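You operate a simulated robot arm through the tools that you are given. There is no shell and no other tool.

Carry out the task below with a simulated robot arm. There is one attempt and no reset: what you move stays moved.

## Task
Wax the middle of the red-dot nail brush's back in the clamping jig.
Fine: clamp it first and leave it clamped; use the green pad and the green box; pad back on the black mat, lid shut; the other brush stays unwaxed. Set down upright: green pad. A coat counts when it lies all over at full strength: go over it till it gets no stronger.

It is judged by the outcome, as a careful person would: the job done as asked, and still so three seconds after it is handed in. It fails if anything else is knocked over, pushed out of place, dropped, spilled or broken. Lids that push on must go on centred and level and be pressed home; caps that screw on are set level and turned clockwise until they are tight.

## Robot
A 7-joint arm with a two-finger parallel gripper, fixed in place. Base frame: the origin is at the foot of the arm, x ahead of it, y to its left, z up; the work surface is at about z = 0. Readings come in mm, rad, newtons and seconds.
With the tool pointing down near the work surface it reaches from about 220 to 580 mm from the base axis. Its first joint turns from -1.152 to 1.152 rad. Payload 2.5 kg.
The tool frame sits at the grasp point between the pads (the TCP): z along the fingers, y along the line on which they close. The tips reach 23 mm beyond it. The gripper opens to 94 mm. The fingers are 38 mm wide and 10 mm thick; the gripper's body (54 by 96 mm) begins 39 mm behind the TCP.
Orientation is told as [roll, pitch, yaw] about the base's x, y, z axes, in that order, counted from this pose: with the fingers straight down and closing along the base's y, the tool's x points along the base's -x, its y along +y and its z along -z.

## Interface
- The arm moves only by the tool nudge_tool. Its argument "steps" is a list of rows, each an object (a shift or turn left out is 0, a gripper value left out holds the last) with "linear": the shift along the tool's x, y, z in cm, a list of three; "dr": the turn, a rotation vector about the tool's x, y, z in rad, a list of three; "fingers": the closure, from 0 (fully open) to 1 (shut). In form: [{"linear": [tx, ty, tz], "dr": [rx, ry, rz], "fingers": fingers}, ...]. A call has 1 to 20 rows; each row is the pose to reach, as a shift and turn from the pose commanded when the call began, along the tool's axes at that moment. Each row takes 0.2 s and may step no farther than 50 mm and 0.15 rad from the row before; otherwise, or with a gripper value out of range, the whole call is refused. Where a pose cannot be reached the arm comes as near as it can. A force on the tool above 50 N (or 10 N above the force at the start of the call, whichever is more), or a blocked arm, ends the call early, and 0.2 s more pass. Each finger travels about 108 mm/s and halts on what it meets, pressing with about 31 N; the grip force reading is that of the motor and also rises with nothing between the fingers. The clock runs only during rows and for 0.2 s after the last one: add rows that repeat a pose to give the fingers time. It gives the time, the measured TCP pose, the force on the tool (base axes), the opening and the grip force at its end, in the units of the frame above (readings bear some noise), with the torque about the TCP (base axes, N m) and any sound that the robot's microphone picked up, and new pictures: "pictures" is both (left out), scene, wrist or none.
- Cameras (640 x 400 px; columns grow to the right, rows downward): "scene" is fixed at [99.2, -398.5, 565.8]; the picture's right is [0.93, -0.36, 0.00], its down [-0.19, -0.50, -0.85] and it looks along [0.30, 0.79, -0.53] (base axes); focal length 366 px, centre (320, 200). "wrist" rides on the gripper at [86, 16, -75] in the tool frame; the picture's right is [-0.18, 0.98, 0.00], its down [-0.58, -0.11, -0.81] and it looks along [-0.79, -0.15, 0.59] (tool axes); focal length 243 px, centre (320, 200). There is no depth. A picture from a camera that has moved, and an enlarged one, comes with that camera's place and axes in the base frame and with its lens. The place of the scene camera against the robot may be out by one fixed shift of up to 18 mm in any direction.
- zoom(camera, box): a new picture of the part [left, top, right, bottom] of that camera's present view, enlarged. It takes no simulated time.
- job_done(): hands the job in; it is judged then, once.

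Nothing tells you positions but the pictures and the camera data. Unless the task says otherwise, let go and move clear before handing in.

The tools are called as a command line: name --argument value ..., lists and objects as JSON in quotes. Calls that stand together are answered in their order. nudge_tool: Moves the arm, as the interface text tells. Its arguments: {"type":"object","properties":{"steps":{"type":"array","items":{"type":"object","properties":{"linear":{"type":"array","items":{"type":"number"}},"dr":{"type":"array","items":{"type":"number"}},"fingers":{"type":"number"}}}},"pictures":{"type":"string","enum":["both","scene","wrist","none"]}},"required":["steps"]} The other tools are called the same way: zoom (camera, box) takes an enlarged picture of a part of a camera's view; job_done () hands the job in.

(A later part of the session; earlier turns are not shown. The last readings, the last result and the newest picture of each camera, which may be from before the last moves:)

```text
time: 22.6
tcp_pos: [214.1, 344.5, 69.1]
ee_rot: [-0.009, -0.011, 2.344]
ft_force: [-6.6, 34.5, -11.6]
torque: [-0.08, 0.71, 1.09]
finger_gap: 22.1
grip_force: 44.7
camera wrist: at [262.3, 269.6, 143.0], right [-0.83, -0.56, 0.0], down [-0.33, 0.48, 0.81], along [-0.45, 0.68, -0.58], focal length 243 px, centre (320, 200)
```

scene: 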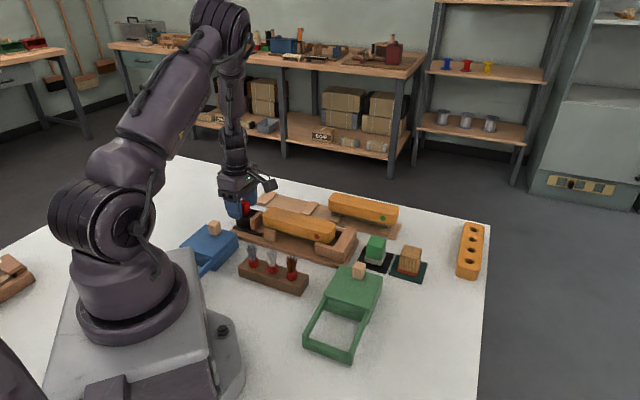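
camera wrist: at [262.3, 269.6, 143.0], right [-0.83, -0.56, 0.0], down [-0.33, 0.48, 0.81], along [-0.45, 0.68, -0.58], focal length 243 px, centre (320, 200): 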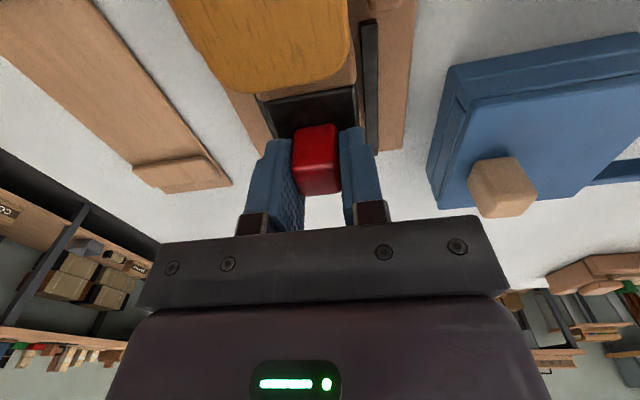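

The brush end looks very near the stop, but there is some side load from the rails. I'll ease sideways by 1 mm, push slightly more, and see whether the brush still moves.

nudge_tool --steps '[{"linear": [0, -0.1, 0], "fingers": 1}, {"linear": [0.2, -0.1, 0], "fingers": 1}, {"linear": [0.4, -0.1, 0], "fingers": 1}, {"linear": [0.4, -0.1, 0], "fingers": 1}]' --pictures "none"

zoom --camera "scene" --box '[310, 205, 370, 255]'

zoom --camera "scene" --box '[235, 190, 305, 250]'

```text
time: 23.6
tcp_pos: [215.9, 342.6, 69.4]
ee_rot: [-0.003, -0.011, 2.348]
ft_force: [-17.6, 27.8, 3.1]
torque: [-0.12, 0.61, 0.87]
finger_gap: 22.0
grip_force: 44.5
```

```text
8.00 times, centred on (340, 230) of scene
camera zoom: at [99.2, -398.5, 565.8], right [0.93, -0.36, 0.0], down [-0.19, -0.5, -0.85], along [0.3, 0.79, -0.53], focal length 2927 px, centre (160, -40)
```

zoom: 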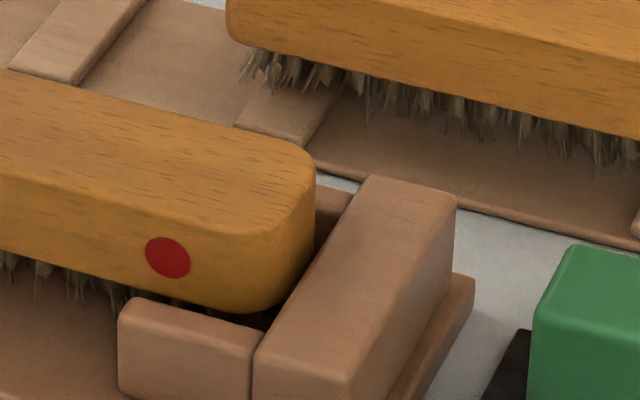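

```text
6.67 times, centred on (270, 220) of scene
camera zoom: at [99.2, -398.5, 565.8], right [0.93, -0.36, 0.0], down [-0.19, -0.5, -0.85], along [0.3, 0.79, -0.53], focal length 2439 px, centre (653, 67)
```

zoom: 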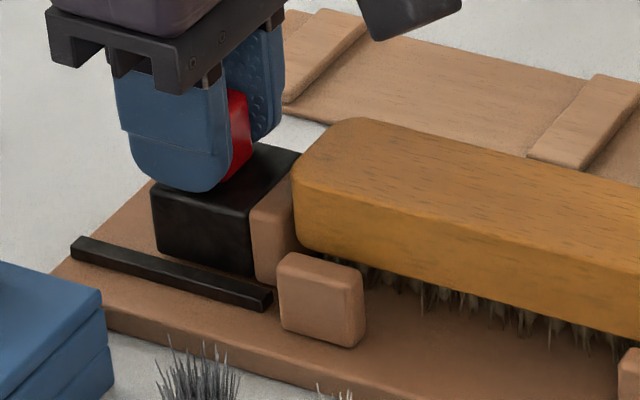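

Neither the brush nor the block moved; only the fingers slipped on the knob. So the brush is hard against the stop. Releasing the knob and checking that it holds.

nudge_tool --steps '[{"linear": [0, 0, 0], "fingers": 0.8}, {"linear": [0, 0, 0], "fingers": 0.6}, {"linear": [0, 0, 0], "fingers": 0.5}, {"linear": [0, 0, -2], "fingers": 0.5}, {"linear": [0, 0, -6], "fingers": 0.5}, {"linear": [0, 0, -9], "fingers": 0.5}, {"linear": [0, 0, -9], "fingers": 0.5}]' --pictures "wrist"

zoom --camera "scene" --box '[225, 180, 385, 280]'

zoom --camera "scene" --box '[235, 190, 305, 250]'

```text
time: 25.2
tcp_pos: [219.6, 338.6, 157.3]
ee_rot: [0.0, -0.001, 2.339]
ft_force: [-0.2, 0.1, 0.2]
torque: [0.01, 0.0, 0.01]
finger_gap: 47.0
grip_force: 0.1
camera wrist: at [267.5, 264.7, 233.3], right [-0.83, -0.55, 0.0], down [-0.33, 0.49, 0.81], along [-0.44, 0.67, -0.59], focal length 243 px, centre (320, 200)
```

wrist: 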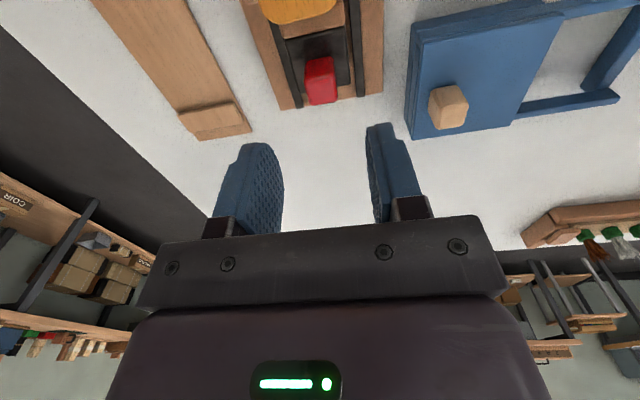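

```text
4.00 times, centred on (305, 230) of scene
camera zoom: at [99.2, -398.5, 565.8], right [0.93, -0.36, 0.0], down [-0.19, -0.5, -0.85], along [0.3, 0.79, -0.53], focal length 1463 px, centre (380, 80)
```

zoom: 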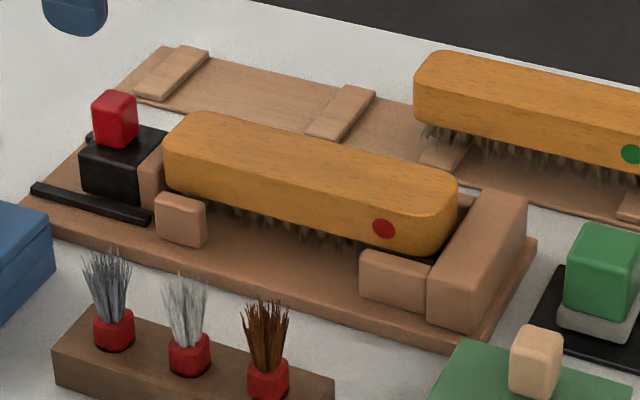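

```text
6.67 times, centred on (270, 220) of scene
camera zoom: at [99.2, -398.5, 565.8], right [0.93, -0.36, 0.0], down [-0.19, -0.5, -0.85], along [0.3, 0.79, -0.53], focal length 2439 px, centre (653, 67)
```

zoom: 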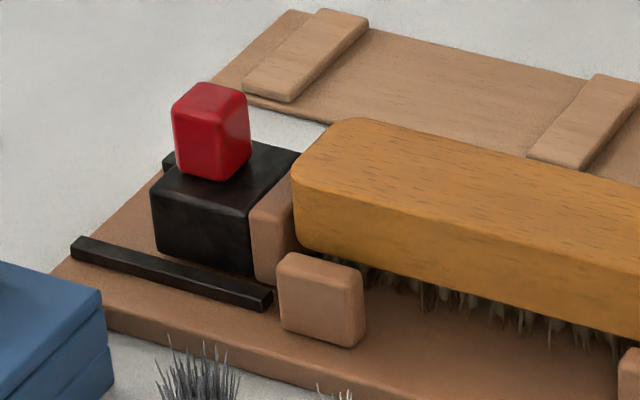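

The clamp holds by itself. Next I'll survey the green box and the green pad from the wrist camera, and confirm contact at the stop.

nudge_tool --steps '[{"linear": [0, 0, -5], "dr": [0, 0, 0.13]}, {"linear": [1.5, 1.2, -9], "dr": [0, 0, 0.26]}, {"linear": [3.2, 2.5, -12], "dr": [0, 0, 0.39]}, {"linear": [5, 3.9, -15], "dr": [0, 0, 0.52]}, {"linear": [6.8, 5.3, -17.3], "dr": [0, 0, 0.65]}, {"linear": [8.6, 6.7, -17.3], "dr": [0, 0, 0.78]}, {"linear": [10.4, 8.1, -17.3], "dr": [0, 0, 0.91]}, {"linear": [12.2, 9.5, -17.3], "dr": [0, 0, 1.04]}, {"linear": [14, 10.8, -17.3], "dr": [0, 0, 1.18]}, {"linear": [15.8, 12.2, -17.3], "dr": [0, 0, 1.31]}, {"linear": [17.6, 13.6, -17.3], "dr": [0, 0, 1.44]}, {"linear": [19.4, 15, -17.3], "dr": [0, 0, 1.58]}, {"linear": [21.4, 16.57, -17.3], "dr": [0, 0, 1.71]}, {"linear": [21.4, 16.57, -17.3], "dr": [0, 0, 1.84]}, {"linear": [21.4, 16.57, -17.3], "dr": [0, 0, 1.84]}]'

zoom --camera "wrist" --box '[160, 0, 480, 200]'

```text
time: 28.4
tcp_pos: [250.4, 69.3, 332.2]
ee_rot: [-0.001, 0.0, 0.497]
ft_force: [0.3, 0.6, -0.3]
torque: [0.0, 0.04, -0.01]
finger_gap: 46.8
grip_force: 0.1
camera wrist: at [165.4, 41.9, 406.2], right [-0.31, 0.95, 0.0], down [0.56, 0.18, 0.81], along [0.77, 0.25, -0.59], focal length 243 px, centre (320, 200)
```

scene: 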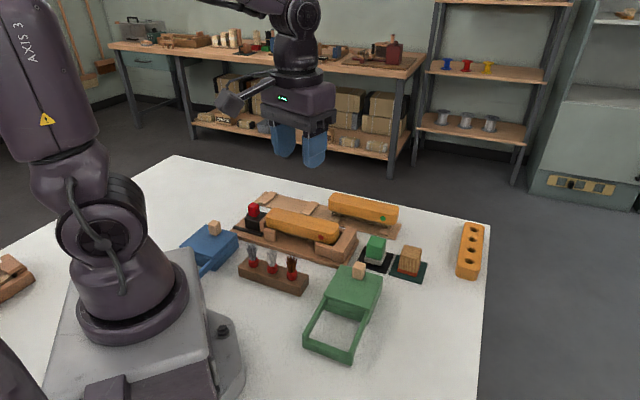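
wrist: 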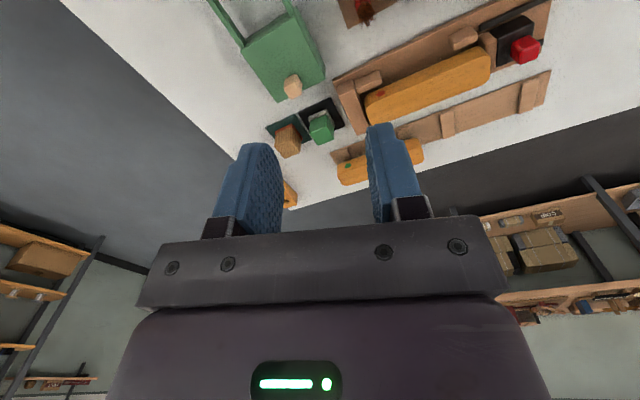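

```text
2.00 times, centred on (320, 100) of wrist
camera zoom: at [165.4, 41.9, 406.2], right [-0.31, 0.95, 0.0], down [0.56, 0.18, 0.81], along [0.77, 0.25, -0.59], focal length 485 px, centre (320, 400)
```

zoom: 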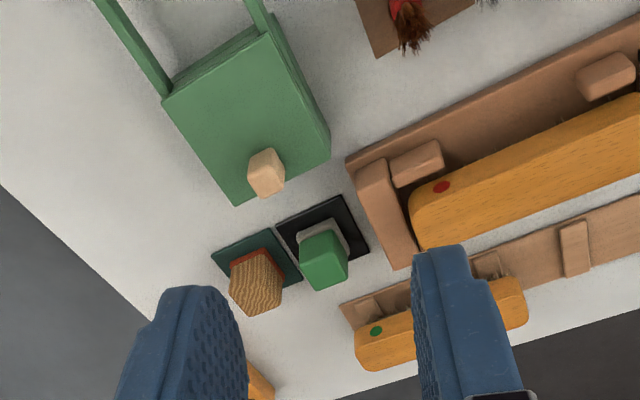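

zoom --camera "wrist" --box '[200, 0, 350, 150]'

zoom --camera "wrist" --box '[330, 20, 420, 140]'

zoom --camera "scene" --box '[295, 225, 395, 370]'

```text
2.67 times, centred on (275, 75) of wrist
camera zoom: at [165.4, 41.9, 406.2], right [-0.31, 0.95, 0.0], down [0.56, 0.18, 0.81], along [0.77, 0.25, -0.59], focal length 647 px, centre (440, 533)
```

zoom: 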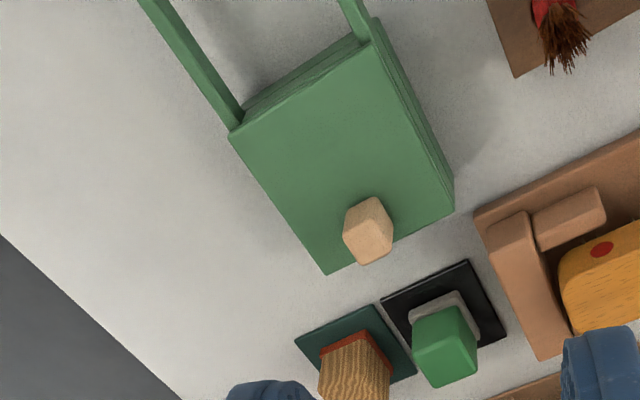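

```text
3.33 times, centred on (375, 80) of wrist
camera zoom: at [165.4, 41.9, 406.2], right [-0.31, 0.95, 0.0], down [0.56, 0.18, 0.81], along [0.77, 0.25, -0.59], focal length 809 px, centre (137, 600)
```

zoom: 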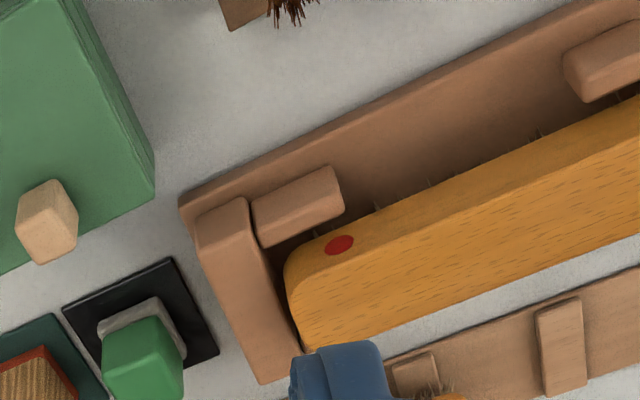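

```text
2.76 times, centred on (345, 298) of scene
camera zoom: at [99.2, -398.5, 565.8], right [0.93, -0.36, 0.0], down [-0.19, -0.5, -0.85], along [0.3, 0.79, -0.53], focal length 1009 px, centre (251, -69)
```

zoom: 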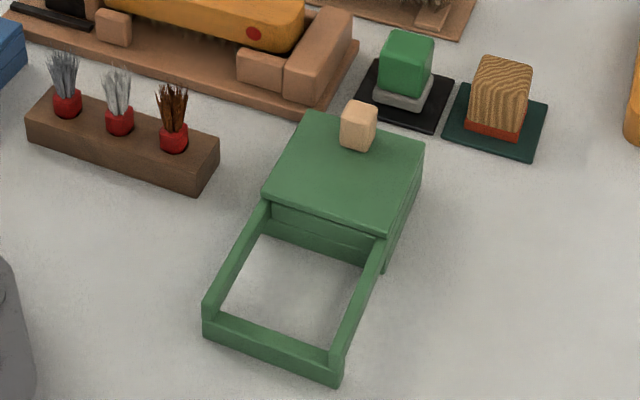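

The brush end sits against the stop. The green lid top is at about z≈32, with its knob near (369, 63). I'll hover over the knob with the gripper turned to close along the sliding direction.

nudge_tool --steps '[{"linear": [-1.1, -0.7, 2], "dr": [0, 0, 0.144]}, {"linear": [-2.2, -1.4, 4], "dr": [0, 0, 0.288]}, {"linear": [-3.4, -2.1, 6], "dr": [0, 0, 0.432]}, {"linear": [-4.5, -2.8, 8], "dr": [0, 0, 0.576]}, {"linear": [-5.6, -3.4, 10], "dr": [0, 0, 0.72]}, {"linear": [-6.8, -4.1, 12], "dr": [0, 0, 0.864]}, {"linear": [-7.9, -4.8, 14], "dr": [0, 0, 1.008]}, {"linear": [-9, -5.5, 16], "dr": [0, 0, 1.152]}, {"linear": [-10.15, -6.17, 18.2], "dr": [0, 0, 1.297]}, {"linear": [-10.15, -6.17, 18.2], "dr": [0, 0, 1.297]}, {"linear": [-10.15, -6.17, 18.2], "dr": [0, 0, 1.297]}]'

zoom --camera "wrist" --box '[160, 0, 480, 200]'

```text
time: 30.8
tcp_pos: [369.9, 62.9, 148.9]
ee_rot: [0.0, -0.001, -0.797]
ft_force: [-0.1, 1.4, 1.0]
torque: [-0.01, -0.03, -0.01]
finger_gap: 47.1
grip_force: 0.1
camera wrist: at [320.0, 137.0, 224.6], right [0.83, 0.55, 0.0], down [0.33, -0.49, 0.81], along [0.45, -0.67, -0.59], focal length 243 px, centre (320, 200)
```

scene: 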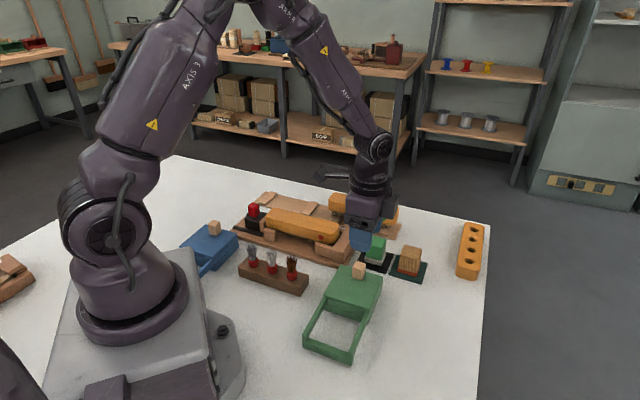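
wrist: 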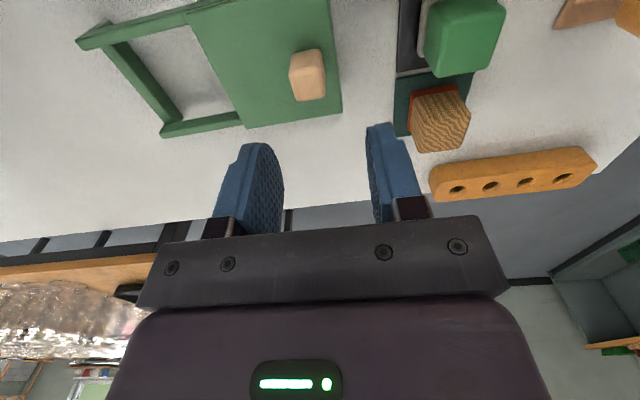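

```text
2.00 times, centred on (320, 100) of wrist
camera zoom: at [320.0, 137.0, 224.6], right [0.83, 0.55, 0.0], down [0.33, -0.49, 0.81], along [0.45, -0.67, -0.59], focal length 485 px, centre (320, 400)
```

zoom: 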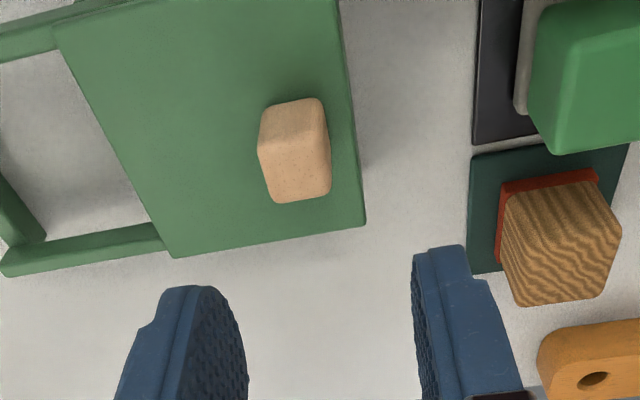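

The knob is about 9 mm off in tool y. Correcting and descending partway.

nudge_tool --steps '[{"linear": [-0.41, -0.89, 2]}, {"linear": [-0.41, -0.89, 5]}, {"linear": [-0.41, -0.89, 8]}, {"linear": [-0.41, -0.89, 8.3]}, {"linear": [-0.41, -0.89, 8.3]}]' --pictures "wrist"

zoom --camera "scene" --box '[310, 210, 410, 300]'

```text
time: 32.0
tcp_pos: [365.1, 55.9, 65.4]
ee_rot: [0.0, 0.0, -0.797]
ft_force: [0.8, 0.6, -0.3]
torque: [0.01, 0.03, -0.02]
finger_gap: 47.0
grip_force: 0.1
camera wrist: at [315.4, 127.9, 140.8], right [0.83, 0.56, 0.0], down [0.33, -0.49, 0.81], along [0.45, -0.67, -0.59], focal length 243 px, centre (320, 200)
```

wrist: 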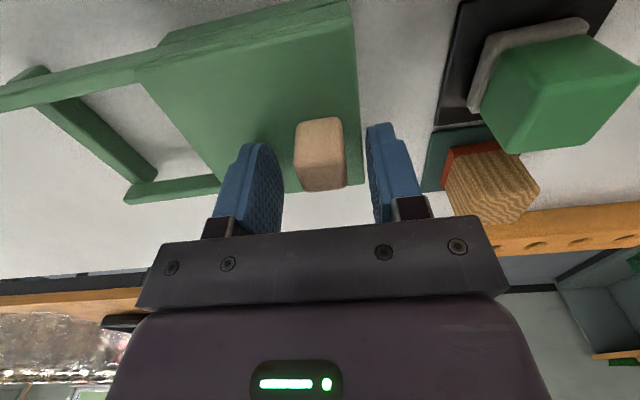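

```text
4.44 times, centred on (360, 255) of scene
camera zoom: at [99.2, -398.5, 565.8], right [0.93, -0.36, 0.0], down [-0.19, -0.5, -0.85], along [0.3, 0.79, -0.53], focal length 1626 px, centre (142, -44)
```

zoom: 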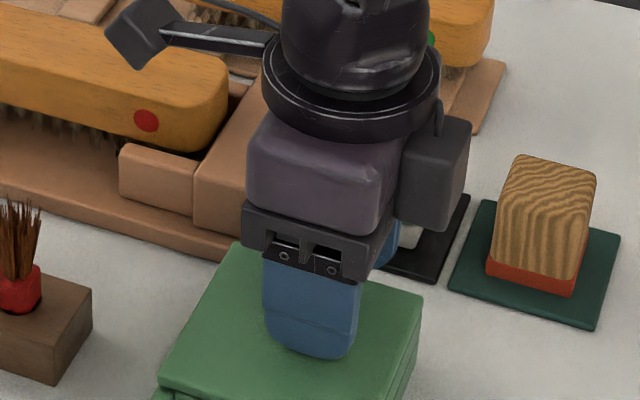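

nudge_tool --steps '[{"linear": [0, 0, 0.3]}, {"linear": [0, 0, 0.5]}, {"linear": [0, 0, 0.5], "fingers": 0.6}, {"linear": [0, 0, 0.5], "fingers": 0.75}, {"linear": [0, 0, 0.5], "fingers": 1}, {"linear": [0, 0, 0.5], "fingers": 1}, {"linear": [0, 0, 0.5], "fingers": 1}]' --pictures "wrist"

zoom --camera "scene" --box '[310, 210, 410, 300]'

```text
time: 32.6
tcp_pos: [365.2, 55.8, 64.6]
ee_rot: [0.001, 0.003, -0.797]
ft_force: [-4.3, -0.8, 9.3]
torque: [-0.24, 0.22, -0.03]
finger_gap: 48.3
grip_force: 2.1
stopped in row 2: the force on the tool passed its limit at 59 N (the readings are from after the stop); the commanded pose is now the measured one
camera wrist: at [316.1, 128.3, 139.8], right [0.83, 0.56, 0.0], down [0.33, -0.49, 0.81], along [0.45, -0.67, -0.59], focal length 243 px, centre (320, 200)
```

wrist: 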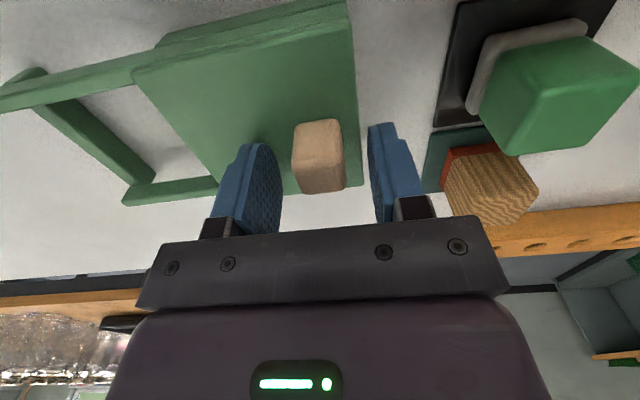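

```text
4.44 times, centred on (360, 255) of scene
camera zoom: at [99.1, -398.5, 565.9], right [0.93, -0.36, 0.0], down [-0.19, -0.5, -0.85], along [0.31, 0.79, -0.53], focal length 1626 px, centre (142, -44)
```

zoom: 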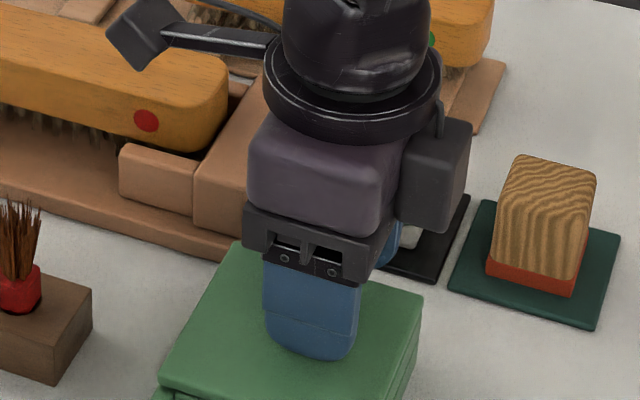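

The tips met the lid, so its top is at about z≈41. I'll back off 2.5 mm and close on the knob.

nudge_tool --steps '[{"linear": [0, 0, -0.25], "fingers": 0.5}, {"linear": [0, 0, -0.25], "fingers": 0.6}, {"linear": [0, 0, -0.25], "fingers": 0.72}, {"linear": [0, 0, -0.25], "fingers": 1}, {"linear": [0, 0, -0.25], "fingers": 1}, {"linear": [0, 0, -0.25], "fingers": 1}]' --pictures "wrist"

zoom --camera "scene" --box '[290, 210, 410, 370]'

```text
time: 34.0
tcp_pos: [366.0, 57.2, 67.4]
ee_rot: [0.002, 0.0, -0.795]
ft_force: [0.2, 0.1, -1.2]
torque: [-0.28, 0.23, 0.7]
finger_gap: 21.6
grip_force: 45.5
camera wrist: at [316.1, 128.6, 141.9], right [0.83, 0.56, 0.0], down [0.33, -0.49, 0.81], along [0.45, -0.67, -0.59], focal length 243 px, centre (320, 200)
```

wrist: 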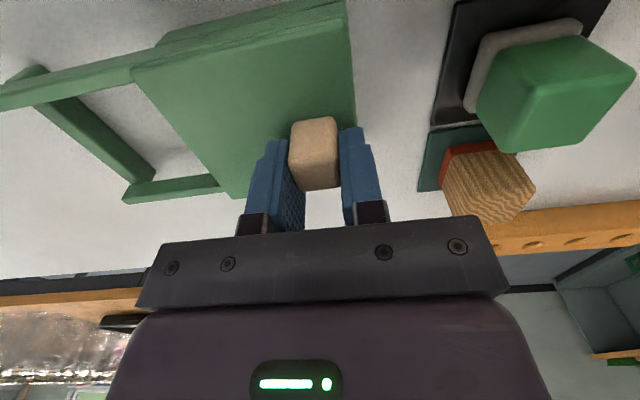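

```text
2.50 times, centred on (350, 290) of scene
camera zoom: at [99.2, -398.5, 565.8], right [0.93, -0.36, 0.0], down [-0.19, -0.5, -0.85], along [0.3, 0.79, -0.53], focal length 915 px, centre (245, -25)
```

zoom: 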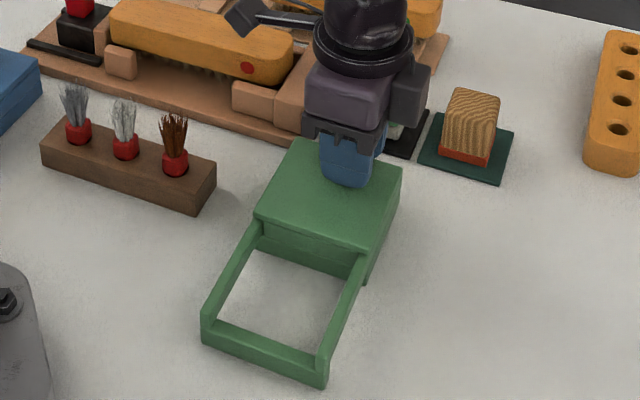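

Knob gripped. Sliding the lid open along the rails, a little at first.

nudge_tool --steps '[{"linear": [0, -0.7, 0], "fingers": 1}, {"linear": [0, -1.4, 0], "fingers": 1}, {"linear": [0, -2.1, 0], "fingers": 1}, {"linear": [0, -2.1, 0], "fingers": 1}]' --pictures "none"

zoom --camera "scene" --box '[290, 210, 410, 370]'

```text
time: 35.0
tcp_pos: [351.0, 41.3, 66.5]
ee_rot: [0.003, 0.0, -0.796]
ft_force: [-2.4, 3.1, 4.6]
torque: [-0.39, 0.01, 0.61]
finger_gap: 21.5
grip_force: 45.0
```

```text
2.50 times, centred on (350, 290) of scene
camera zoom: at [99.2, -398.5, 565.8], right [0.93, -0.36, 0.0], down [-0.19, -0.5, -0.85], along [0.31, 0.79, -0.53], focal length 915 px, centre (245, -25)
```

zoom: 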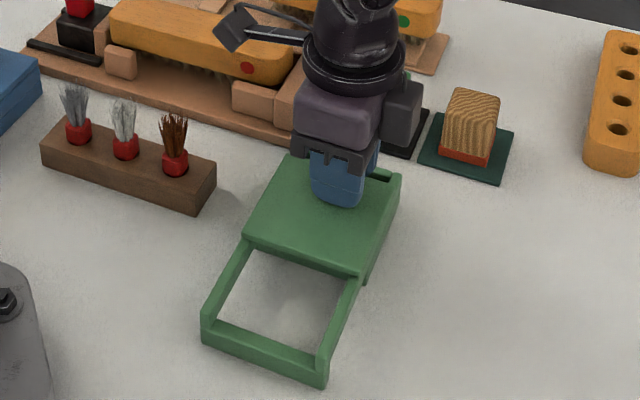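

The lid slides easily. Continuing.

nudge_tool --steps '[{"linear": [0, -0.8, 0], "fingers": 1}, {"linear": [0, -1.6, 0], "fingers": 1}, {"linear": [0, -2.4, 0], "fingers": 1}, {"linear": [0, -3.2, 0], "fingers": 1}, {"linear": [0, -4.0, 0], "fingers": 1}, {"linear": [0, -4.8, 0], "fingers": 1}, {"linear": [0, -4.8, 0], "fingers": 1}]' --pictures "wrist"

zoom --camera "scene" --box '[290, 210, 410, 370]'

```text
time: 36.6
tcp_pos: [316.9, 7.9, 67.8]
ee_rot: [0.004, 0.0, -0.796]
ft_force: [0.6, 0.5, 7.3]
torque: [-0.4, -0.08, 0.6]
finger_gap: 21.6
grip_force: 45.0
camera wrist: at [267.3, 79.9, 141.8], right [0.83, 0.56, 0.0], down [0.33, -0.49, 0.81], along [0.45, -0.67, -0.59], focal length 243 px, centre (320, 200)
```

wrist: 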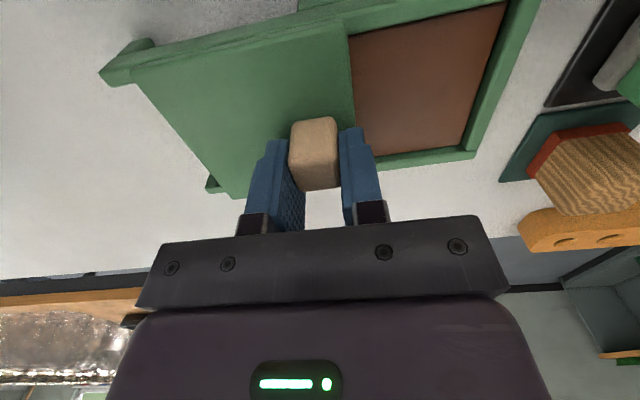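

```text
2.50 times, centred on (350, 290) of scene
camera zoom: at [99.1, -398.5, 565.9], right [0.93, -0.36, 0.0], down [-0.19, -0.5, -0.85], along [0.31, 0.79, -0.53], focal length 915 px, centre (245, -25)
```

zoom: 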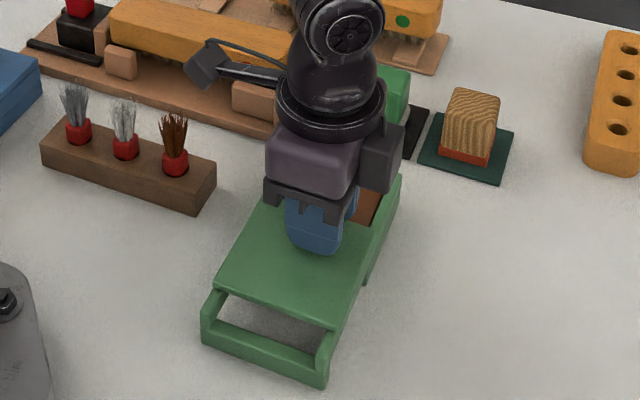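

The wax is exposed. I'll open it another 10 mm for more room.

nudge_tool --steps '[{"linear": [0, -0.5, 0], "fingers": 1}, {"linear": [0, -1.0, 0], "fingers": 1}, {"linear": [0, -1.0, 0], "fingers": 1}]' --pictures "wrist"

zoom --camera "scene" --box '[290, 210, 410, 370]'

```text
time: 37.4
tcp_pos: [310.0, 0.6, 67.0]
ee_rot: [0.004, 0.0, -0.797]
ft_force: [6.0, -6.6, -4.1]
torque: [0.07, 0.61, 0.7]
finger_gap: 21.4
grip_force: 45.1
camera wrist: at [260.2, 72.8, 141.8], right [0.83, 0.56, 0.0], down [0.33, -0.49, 0.81], along [0.45, -0.67, -0.59], focal length 243 px, centre (320, 200)
```

wrist: 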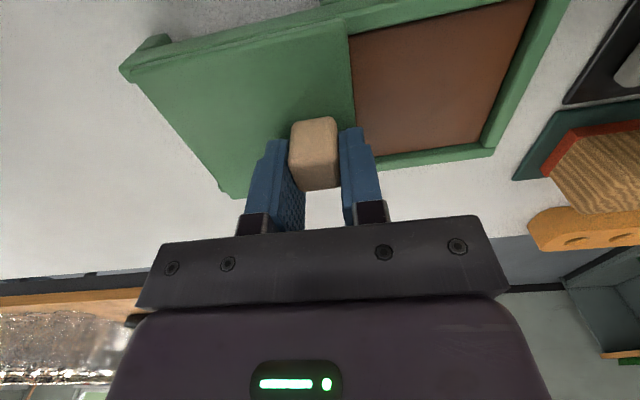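

```text
2.50 times, centred on (350, 290) of scene
camera zoom: at [99.2, -398.5, 565.8], right [0.93, -0.36, 0.0], down [-0.19, -0.5, -0.85], along [0.3, 0.79, -0.53], focal length 915 px, centre (245, -25)
```

zoom: 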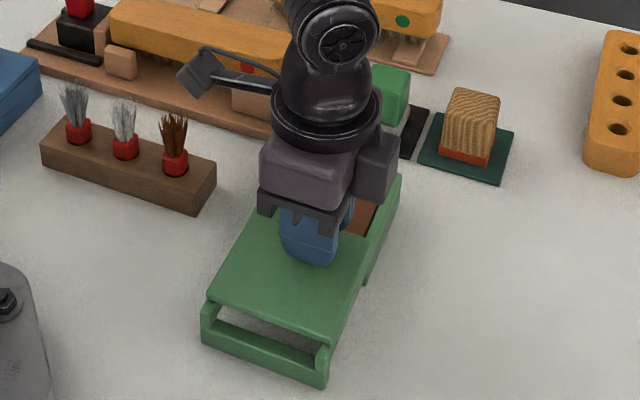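

Open enough. Releasing the knob and lifting for a view of the wax and the green pad.

nudge_tool --steps '[{"linear": [0, 0, 0], "fingers": 0.8}, {"linear": [0, 0, 0], "fingers": 0.6}, {"linear": [0, 0, 0], "fingers": 0.5}, {"linear": [0, 0, -2], "fingers": 0.5}, {"linear": [0, 0, -6], "fingers": 0.5}, {"linear": [0, 0, -10], "fingers": 0.5}, {"linear": [0, 0, -14], "fingers": 0.5}, {"linear": [0, 0, -14], "fingers": 0.5}]' --pictures "wrist"

zoom --camera "scene" --box '[290, 210, 430, 370]'

zoom --camera "scene" --box '[345, 225, 430, 290]'

```text
time: 39.2
tcp_pos: [310.3, 2.4, 207.3]
ee_rot: [0.001, 0.002, -0.798]
ft_force: [-0.1, 0.2, -0.6]
torque: [0.01, 0.01, 0.02]
finger_gap: 46.9
grip_force: 0.1
camera wrist: at [260.1, 73.5, 282.6], right [0.83, 0.56, 0.0], down [0.33, -0.49, 0.81], along [0.45, -0.67, -0.59], focal length 243 px, centre (320, 200)
```

wrist: 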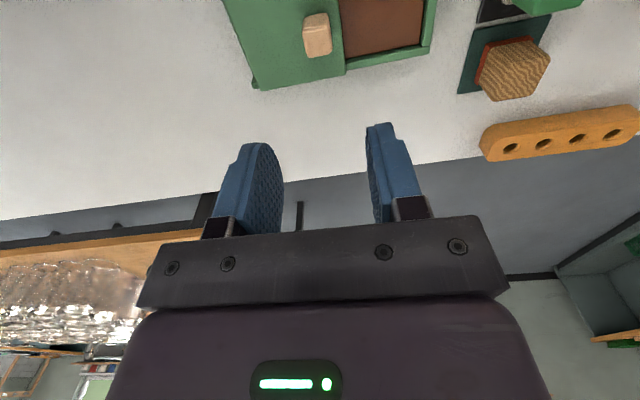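

```text
2.50 times, centred on (360, 290) of scene
camera zoom: at [99.2, -398.5, 565.8], right [0.93, -0.36, 0.0], down [-0.19, -0.5, -0.85], along [0.3, 0.79, -0.53], focal length 915 px, centre (220, -25)
```

zoom: 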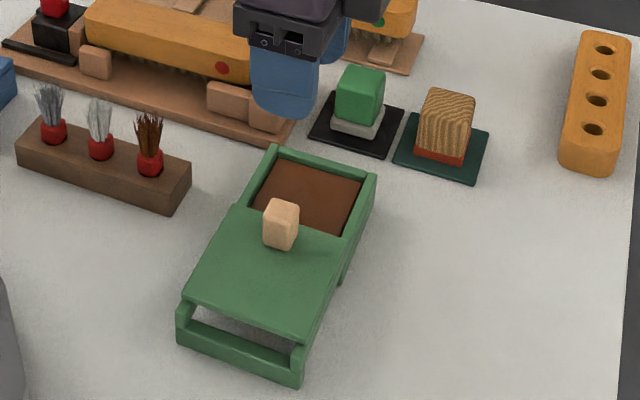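

```text
6.15 times, centred on (388, 258) of scene
camera zoom: at [99.2, -398.5, 565.8], right [0.93, -0.36, 0.0], down [-0.19, -0.5, -0.85], along [0.3, 0.79, -0.53], focal length 2251 px, centre (-95, -154)
```

zoom: 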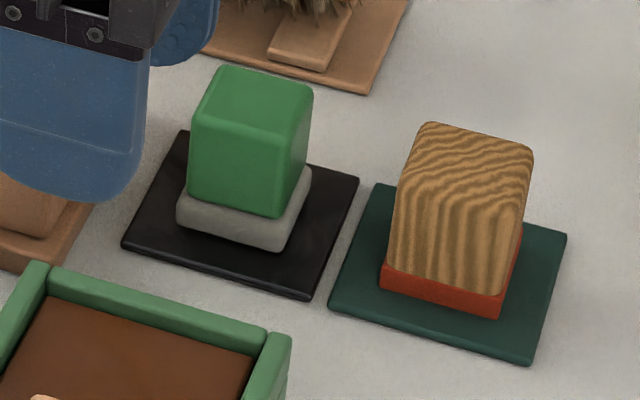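

The wax is visible. The green pad sits near the middle of its black mat, at about (440, 134). I'll hover over the pad with the fingers opened.

nudge_tool --steps '[{"linear": [0.1, 3.5, 0], "fingers": 0.3}, {"linear": [0.2, 7, 0], "fingers": 0.25}, {"linear": [0.3, 10.5, 1], "fingers": 0.25}, {"linear": [0.4, 14.5, 3], "fingers": 0.25}, {"linear": [0.46, 18.48, 6], "fingers": 0.25}, {"linear": [0.46, 18.48, 6], "fingers": 0.25}, {"linear": [0.46, 18.48, 6], "fingers": 0.25}]' --pictures "wrist"

zoom --camera "wrist" --box '[200, 0, 440, 150]'

```text
time: 40.8
tcp_pos: [438.3, 134.4, 149.6]
ee_rot: [0.003, 0.0, -0.798]
ft_force: [-0.1, -0.1, 0.2]
torque: [-0.01, -0.01, 0.01]
finger_gap: 70.6
grip_force: 0.1
camera wrist: at [389.5, 206.6, 223.2], right [0.83, 0.56, 0.0], down [0.33, -0.49, 0.81], along [0.45, -0.67, -0.59], focal length 243 px, centre (320, 200)
```

wrist: 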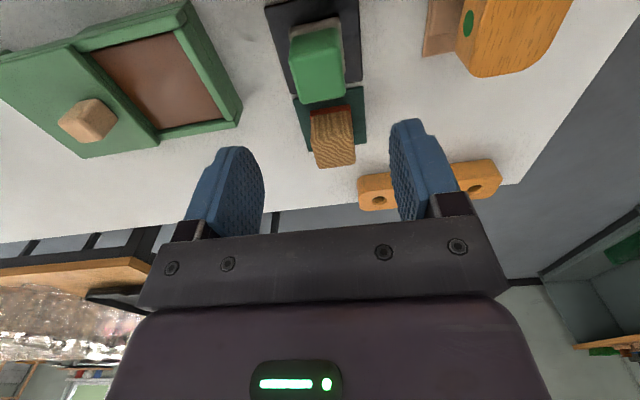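

```text
2.67 times, centred on (320, 75) of wrist
camera zoom: at [389.5, 206.6, 223.2], right [0.83, 0.56, 0.0], down [0.33, -0.49, 0.81], along [0.45, -0.67, -0.59], focal length 647 px, centre (320, 533)
```

zoom: 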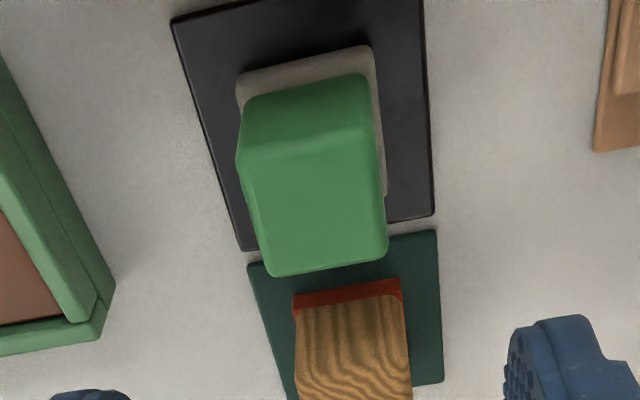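

Centred over the pad within about 1 mm. Descending to grip the green block above its felt.

nudge_tool --steps '[{"linear": [0, 0, 3]}, {"linear": [0, 0, 6]}, {"linear": [0, 0, 9]}, {"linear": [0, 0, 10.6]}, {"linear": [0, 0, 10.6]}]' --pictures "wrist"

zoom --camera "scene" --box '[345, 225, 430, 290]'

```text
time: 42.0
tcp_pos: [439.4, 134.8, 41.4]
ee_rot: [0.003, 0.001, -0.797]
ft_force: [-0.9, 0.2, -0.2]
torque: [0.01, -0.04, -0.02]
finger_gap: 70.7
grip_force: 0.0
camera wrist: at [389.6, 206.1, 116.5], right [0.83, 0.56, 0.0], down [0.33, -0.49, 0.81], along [0.45, -0.67, -0.59], focal length 243 px, centre (320, 200)
```

wrist: 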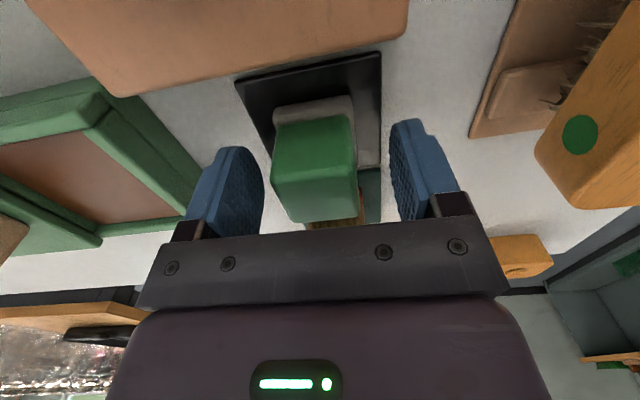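

```text
6.15 times, centred on (388, 258) of scene
camera zoom: at [99.2, -398.5, 565.8], right [0.93, -0.36, 0.0], down [-0.19, -0.5, -0.85], along [0.3, 0.79, -0.53], focal length 2251 px, centre (-95, -154)
```

zoom: 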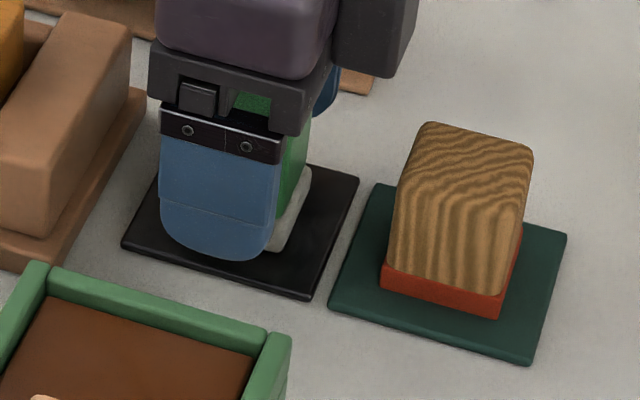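

nudge_tool --steps '[{"linear": [0, -0.1, 0], "fingers": 0.4}, {"linear": [0, -0.1, 0], "fingers": 0.55}, {"linear": [0, -0.1, 0], "fingers": 0.7}, {"linear": [0, -0.1, 0], "fingers": 1}, {"linear": [0, -0.1, 0], "fingers": 1}]' --pictures "wrist"

zoom --camera "scene" --box '[345, 225, 430, 290]'

```text
time: 43.2
tcp_pos: [436.9, 133.8, 41.5]
ee_rot: [0.003, -0.001, -0.798]
ft_force: [-0.4, 1.0, 0.5]
torque: [-0.02, 0.03, 0.01]
finger_gap: 35.3
grip_force: 31.0
camera wrist: at [388.6, 205.4, 116.7], right [0.83, 0.56, 0.0], down [0.33, -0.49, 0.81], along [0.45, -0.67, -0.59], focal length 243 px, centre (320, 200)
```

wrist: 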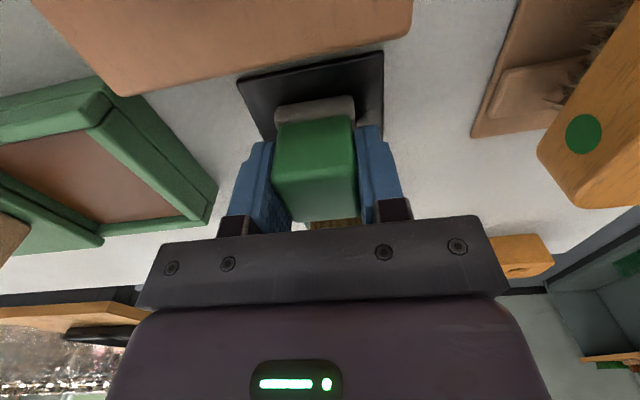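

```text
6.15 times, centred on (388, 258) of scene
camera zoom: at [99.2, -398.5, 565.8], right [0.93, -0.36, 0.0], down [-0.19, -0.5, -0.85], along [0.3, 0.79, -0.53], focal length 2251 px, centre (-95, -154)
```

zoom: 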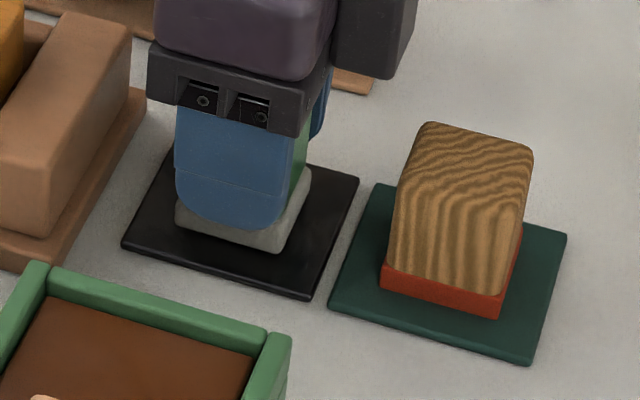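

The pad is gripped, 35 mm wide. Lifting and carrying it above the wax.

nudge_tool --steps '[{"linear": [0, 0, -2], "fingers": 1}, {"linear": [0, 0, -5], "fingers": 1}, {"linear": [0, 0, -8], "fingers": 1}, {"linear": [0, -3, -8], "fingers": 1}, {"linear": [-0.1, -6, -8], "fingers": 1}, {"linear": [-0.2, -9, -8], "fingers": 1}, {"linear": [-0.2, -12.8, -8], "fingers": 1}, {"linear": [-0.2, -12.8, -8], "fingers": 1}, {"linear": [-0.2, -12.8, -8], "fingers": 1}]' --pictures "wrist"

zoom --camera "scene" --box '[290, 190, 430, 370]'

zoom --camera "wrist" --box '[160, 0, 480, 220]'

```text
time: 45.2
tcp_pos: [347.5, 42.4, 121.2]
ee_rot: [0.001, 0.0, -0.795]
ft_force: [-0.3, 0.2, 0.1]
torque: [-0.01, 0.0, -0.04]
finger_gap: 35.2
grip_force: 30.7
camera wrist: at [297.1, 114.4, 195.9], right [0.83, 0.56, 0.0], down [0.33, -0.49, 0.81], along [0.45, -0.67, -0.59], focal length 243 px, centre (320, 200)
```

wrist: 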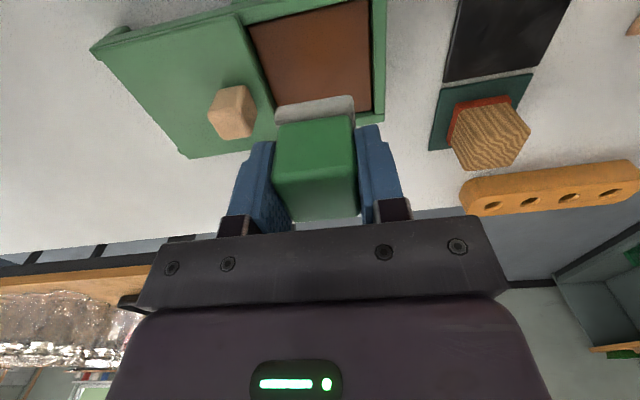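

```text
2.22 times, centred on (360, 280) of scene
camera zoom: at [99.2, -398.5, 565.8], right [0.93, -0.36, 0.0], down [-0.19, -0.5, -0.85], along [0.3, 0.79, -0.53], focal length 813 px, centre (231, 22)
```

zoom: 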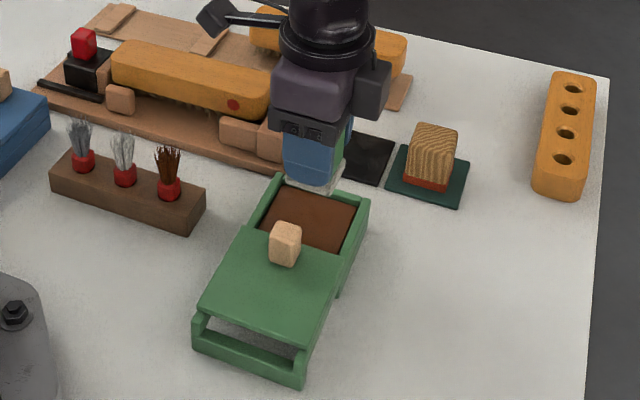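

```text
1.82 times, centred on (320, 110) of wrist
camera zoom: at [297.1, 114.4, 195.9], right [0.83, 0.56, 0.0], down [0.33, -0.49, 0.81], along [0.45, -0.67, -0.59], focal length 441 px, centre (320, 364)
```

zoom: 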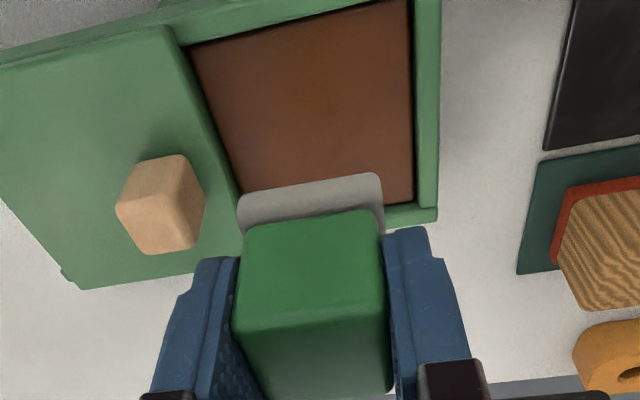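

The pad is well placed over the wax; I'll shift 6 mm to centre it and lower until it touches.

nudge_tool --steps '[{"linear": [0.6, 0, 1], "fingers": 1}, {"linear": [0.6, 0, 2.5], "fingers": 1}, {"linear": [0.6, 0, 3.8], "fingers": 1}, {"linear": [0.6, 0, 3.8], "fingers": 1}]' --pictures "wrist"

zoom --camera "scene" --box '[310, 210, 410, 300]'

```text
time: 46.2
tcp_pos: [344.8, 47.6, 82.4]
ee_rot: [0.003, 0.0, -0.796]
ft_force: [-0.4, -0.2, -0.3]
torque: [-0.01, -0.03, 0.0]
finger_gap: 35.3
grip_force: 31.3
camera wrist: at [293.8, 118.8, 157.8], right [0.83, 0.56, 0.0], down [0.33, -0.49, 0.81], along [0.45, -0.67, -0.59], focal length 243 px, centre (320, 200)
```

wrist: 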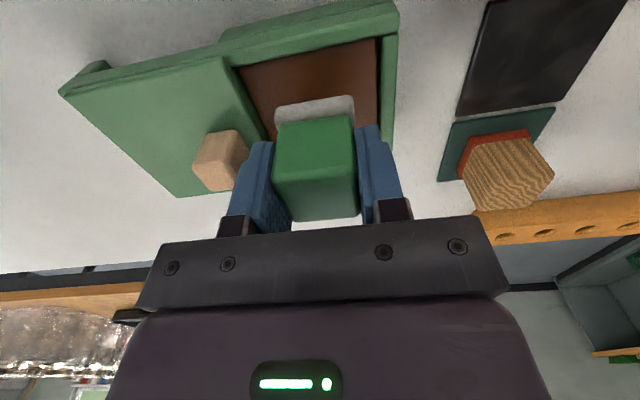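

```text
4.44 times, centred on (360, 255) of scene
camera zoom: at [99.2, -398.5, 565.8], right [0.93, -0.36, 0.0], down [-0.19, -0.5, -0.85], along [0.3, 0.79, -0.53], focal length 1626 px, centre (142, -44)
```

zoom: 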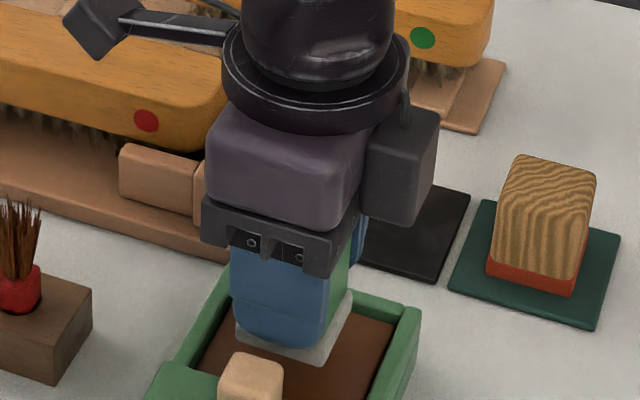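

nudge_tool --steps '[{"linear": [0, 0, 0.4], "fingers": 1}, {"linear": [0, 0, 0.8], "fingers": 1}, {"linear": [0, 0, 0.8], "fingers": 1}]' --pictures "none"

zoom --camera "wrist" --box '[200, 20, 440, 170]'

zoom --camera "scene" --box '[310, 230, 410, 310]'

```text
time: 47.0
tcp_pos: [343.8, 47.0, 75.7]
ee_rot: [0.005, 0.0, -0.798]
ft_force: [-0.3, 0.1, -1.2]
torque: [0.02, 0.03, 0.0]
finger_gap: 35.3
grip_force: 31.2
```

```text
2.67 times, centred on (320, 95) of wrist
camera zoom: at [293.5, 118.8, 149.9], right [0.83, 0.56, 0.0], down [0.33, -0.49, 0.81], along [0.45, -0.67, -0.59], focal length 647 px, centre (320, 480)
```

zoom: 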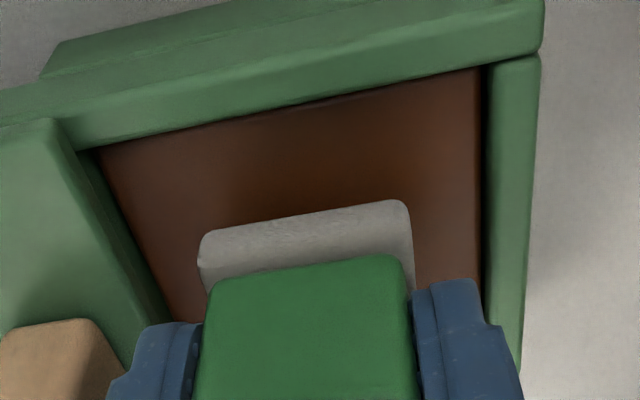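

```text
5.00 times, centred on (360, 270) of scene
camera zoom: at [99.2, -398.5, 565.8], right [0.93, -0.36, 0.0], down [-0.19, -0.5, -0.85], along [0.3, 0.79, -0.53], focal length 1829 px, centre (120, -150)
```

zoom: 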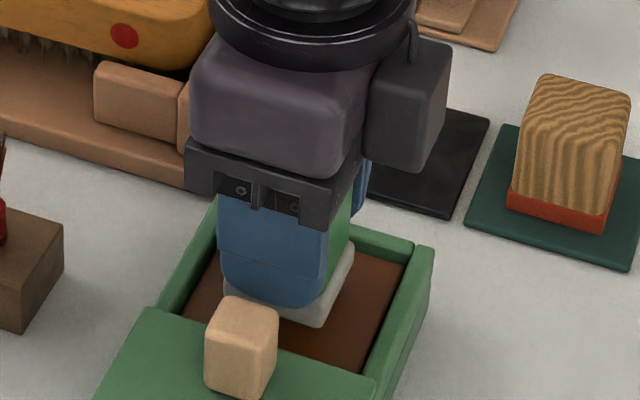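

nudge_tool --steps '[{"linear": [0, 0, 0.3], "fingers": 1}, {"linear": [0, 0, 0.6], "fingers": 1}, {"linear": [0, 0, 0.6], "fingers": 1}]' --pictures "none"

```text
time: 47.8
tcp_pos: [344.1, 47.2, 68.9]
ee_rot: [0.004, 0.002, -0.798]
ft_force: [0.7, 0.4, 0.1]
torque: [0.01, 0.0, 0.01]
finger_gap: 35.7
grip_force: 31.1
```

nudge_tool --steps '[{"linear": [0, 0, 0.2], "fingers": 1}, {"linear": [0, 0, 0.4], "fingers": 1}, {"linear": [0, 0, 0.4], "fingers": 1}]' --pictures "none"

zoom --camera "wrist" --box '[200, 20, 440, 170]'

zoom --camera "scene" --box '[310, 230, 410, 310]'

```text
time: 48.6
tcp_pos: [343.3, 45.2, 66.2]
ee_rot: [0.004, -0.001, -0.797]
ft_force: [-5.7, -3.3, 27.4]
torque: [-0.1, 0.23, -0.01]
finger_gap: 35.7
grip_force: 30.9
```

```text
2.67 times, centred on (320, 95) of wrist
camera zoom: at [294.2, 118.7, 140.4], right [0.83, 0.56, 0.0], down [0.33, -0.49, 0.81], along [0.45, -0.67, -0.59], focal length 647 px, centre (320, 480)
```

zoom: 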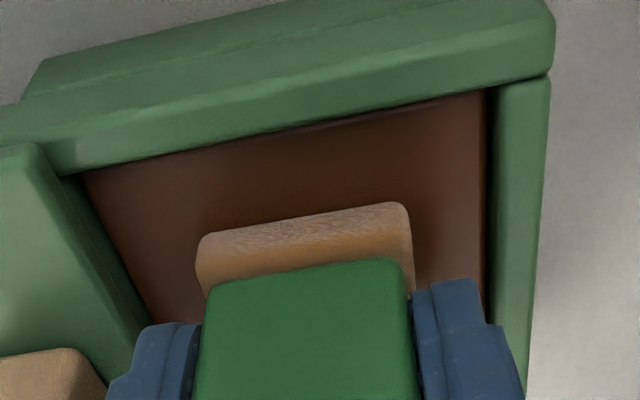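

```text
5.00 times, centred on (360, 270) of scene
camera zoom: at [99.1, -398.5, 565.9], right [0.93, -0.36, 0.0], down [-0.19, -0.5, -0.85], along [0.31, 0.79, -0.53], focal length 1829 px, centre (120, -150)
```

zoom: 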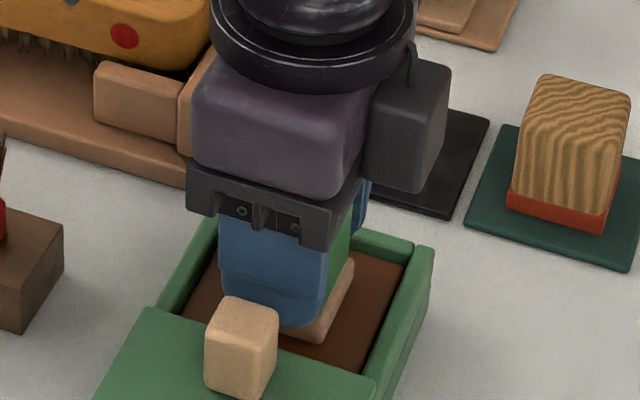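

The felt has taken up wax and changed colour, at 27 N contact. I'll ease off slightly, make a small rub in the wax to load it fully, and look again.

nudge_tool --steps '[{"linear": [0, 0, -0.15], "fingers": 1}, {"linear": [0.4, 0, -0.15], "fingers": 1}, {"linear": [0.8, 0, -0.15], "fingers": 1}, {"linear": [0.4, 0, -0.15], "fingers": 1}, {"linear": [0, 0, -0.15], "fingers": 1}, {"linear": [-0.4, 0, -0.15], "fingers": 1}, {"linear": [0, 0, -0.15], "fingers": 1}]' --pictures "none"

zoom --camera "wrist" --box '[200, 20, 440, 170]'

```text
time: 50.2
tcp_pos: [344.3, 47.6, 66.4]
ee_rot: [0.002, 0.002, -0.799]
ft_force: [0.8, 0.8, -0.8]
torque: [0.01, -0.01, -0.02]
finger_gap: 35.4
grip_force: 30.9
```

```text
2.67 times, centred on (320, 95) of wrist
camera zoom: at [293.9, 118.5, 141.6], right [0.83, 0.56, 0.0], down [0.33, -0.49, 0.81], along [0.45, -0.67, -0.59], focal length 647 px, centre (320, 480)
```

zoom: 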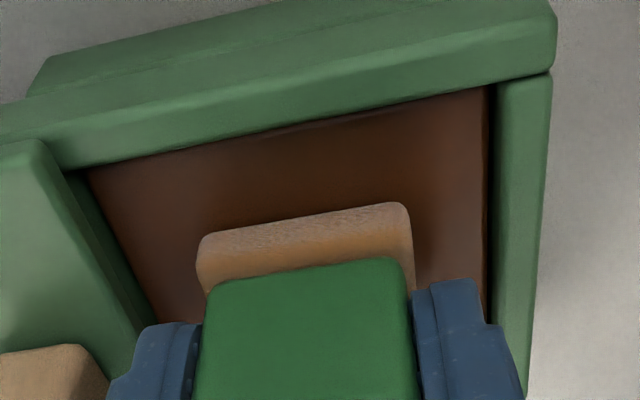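

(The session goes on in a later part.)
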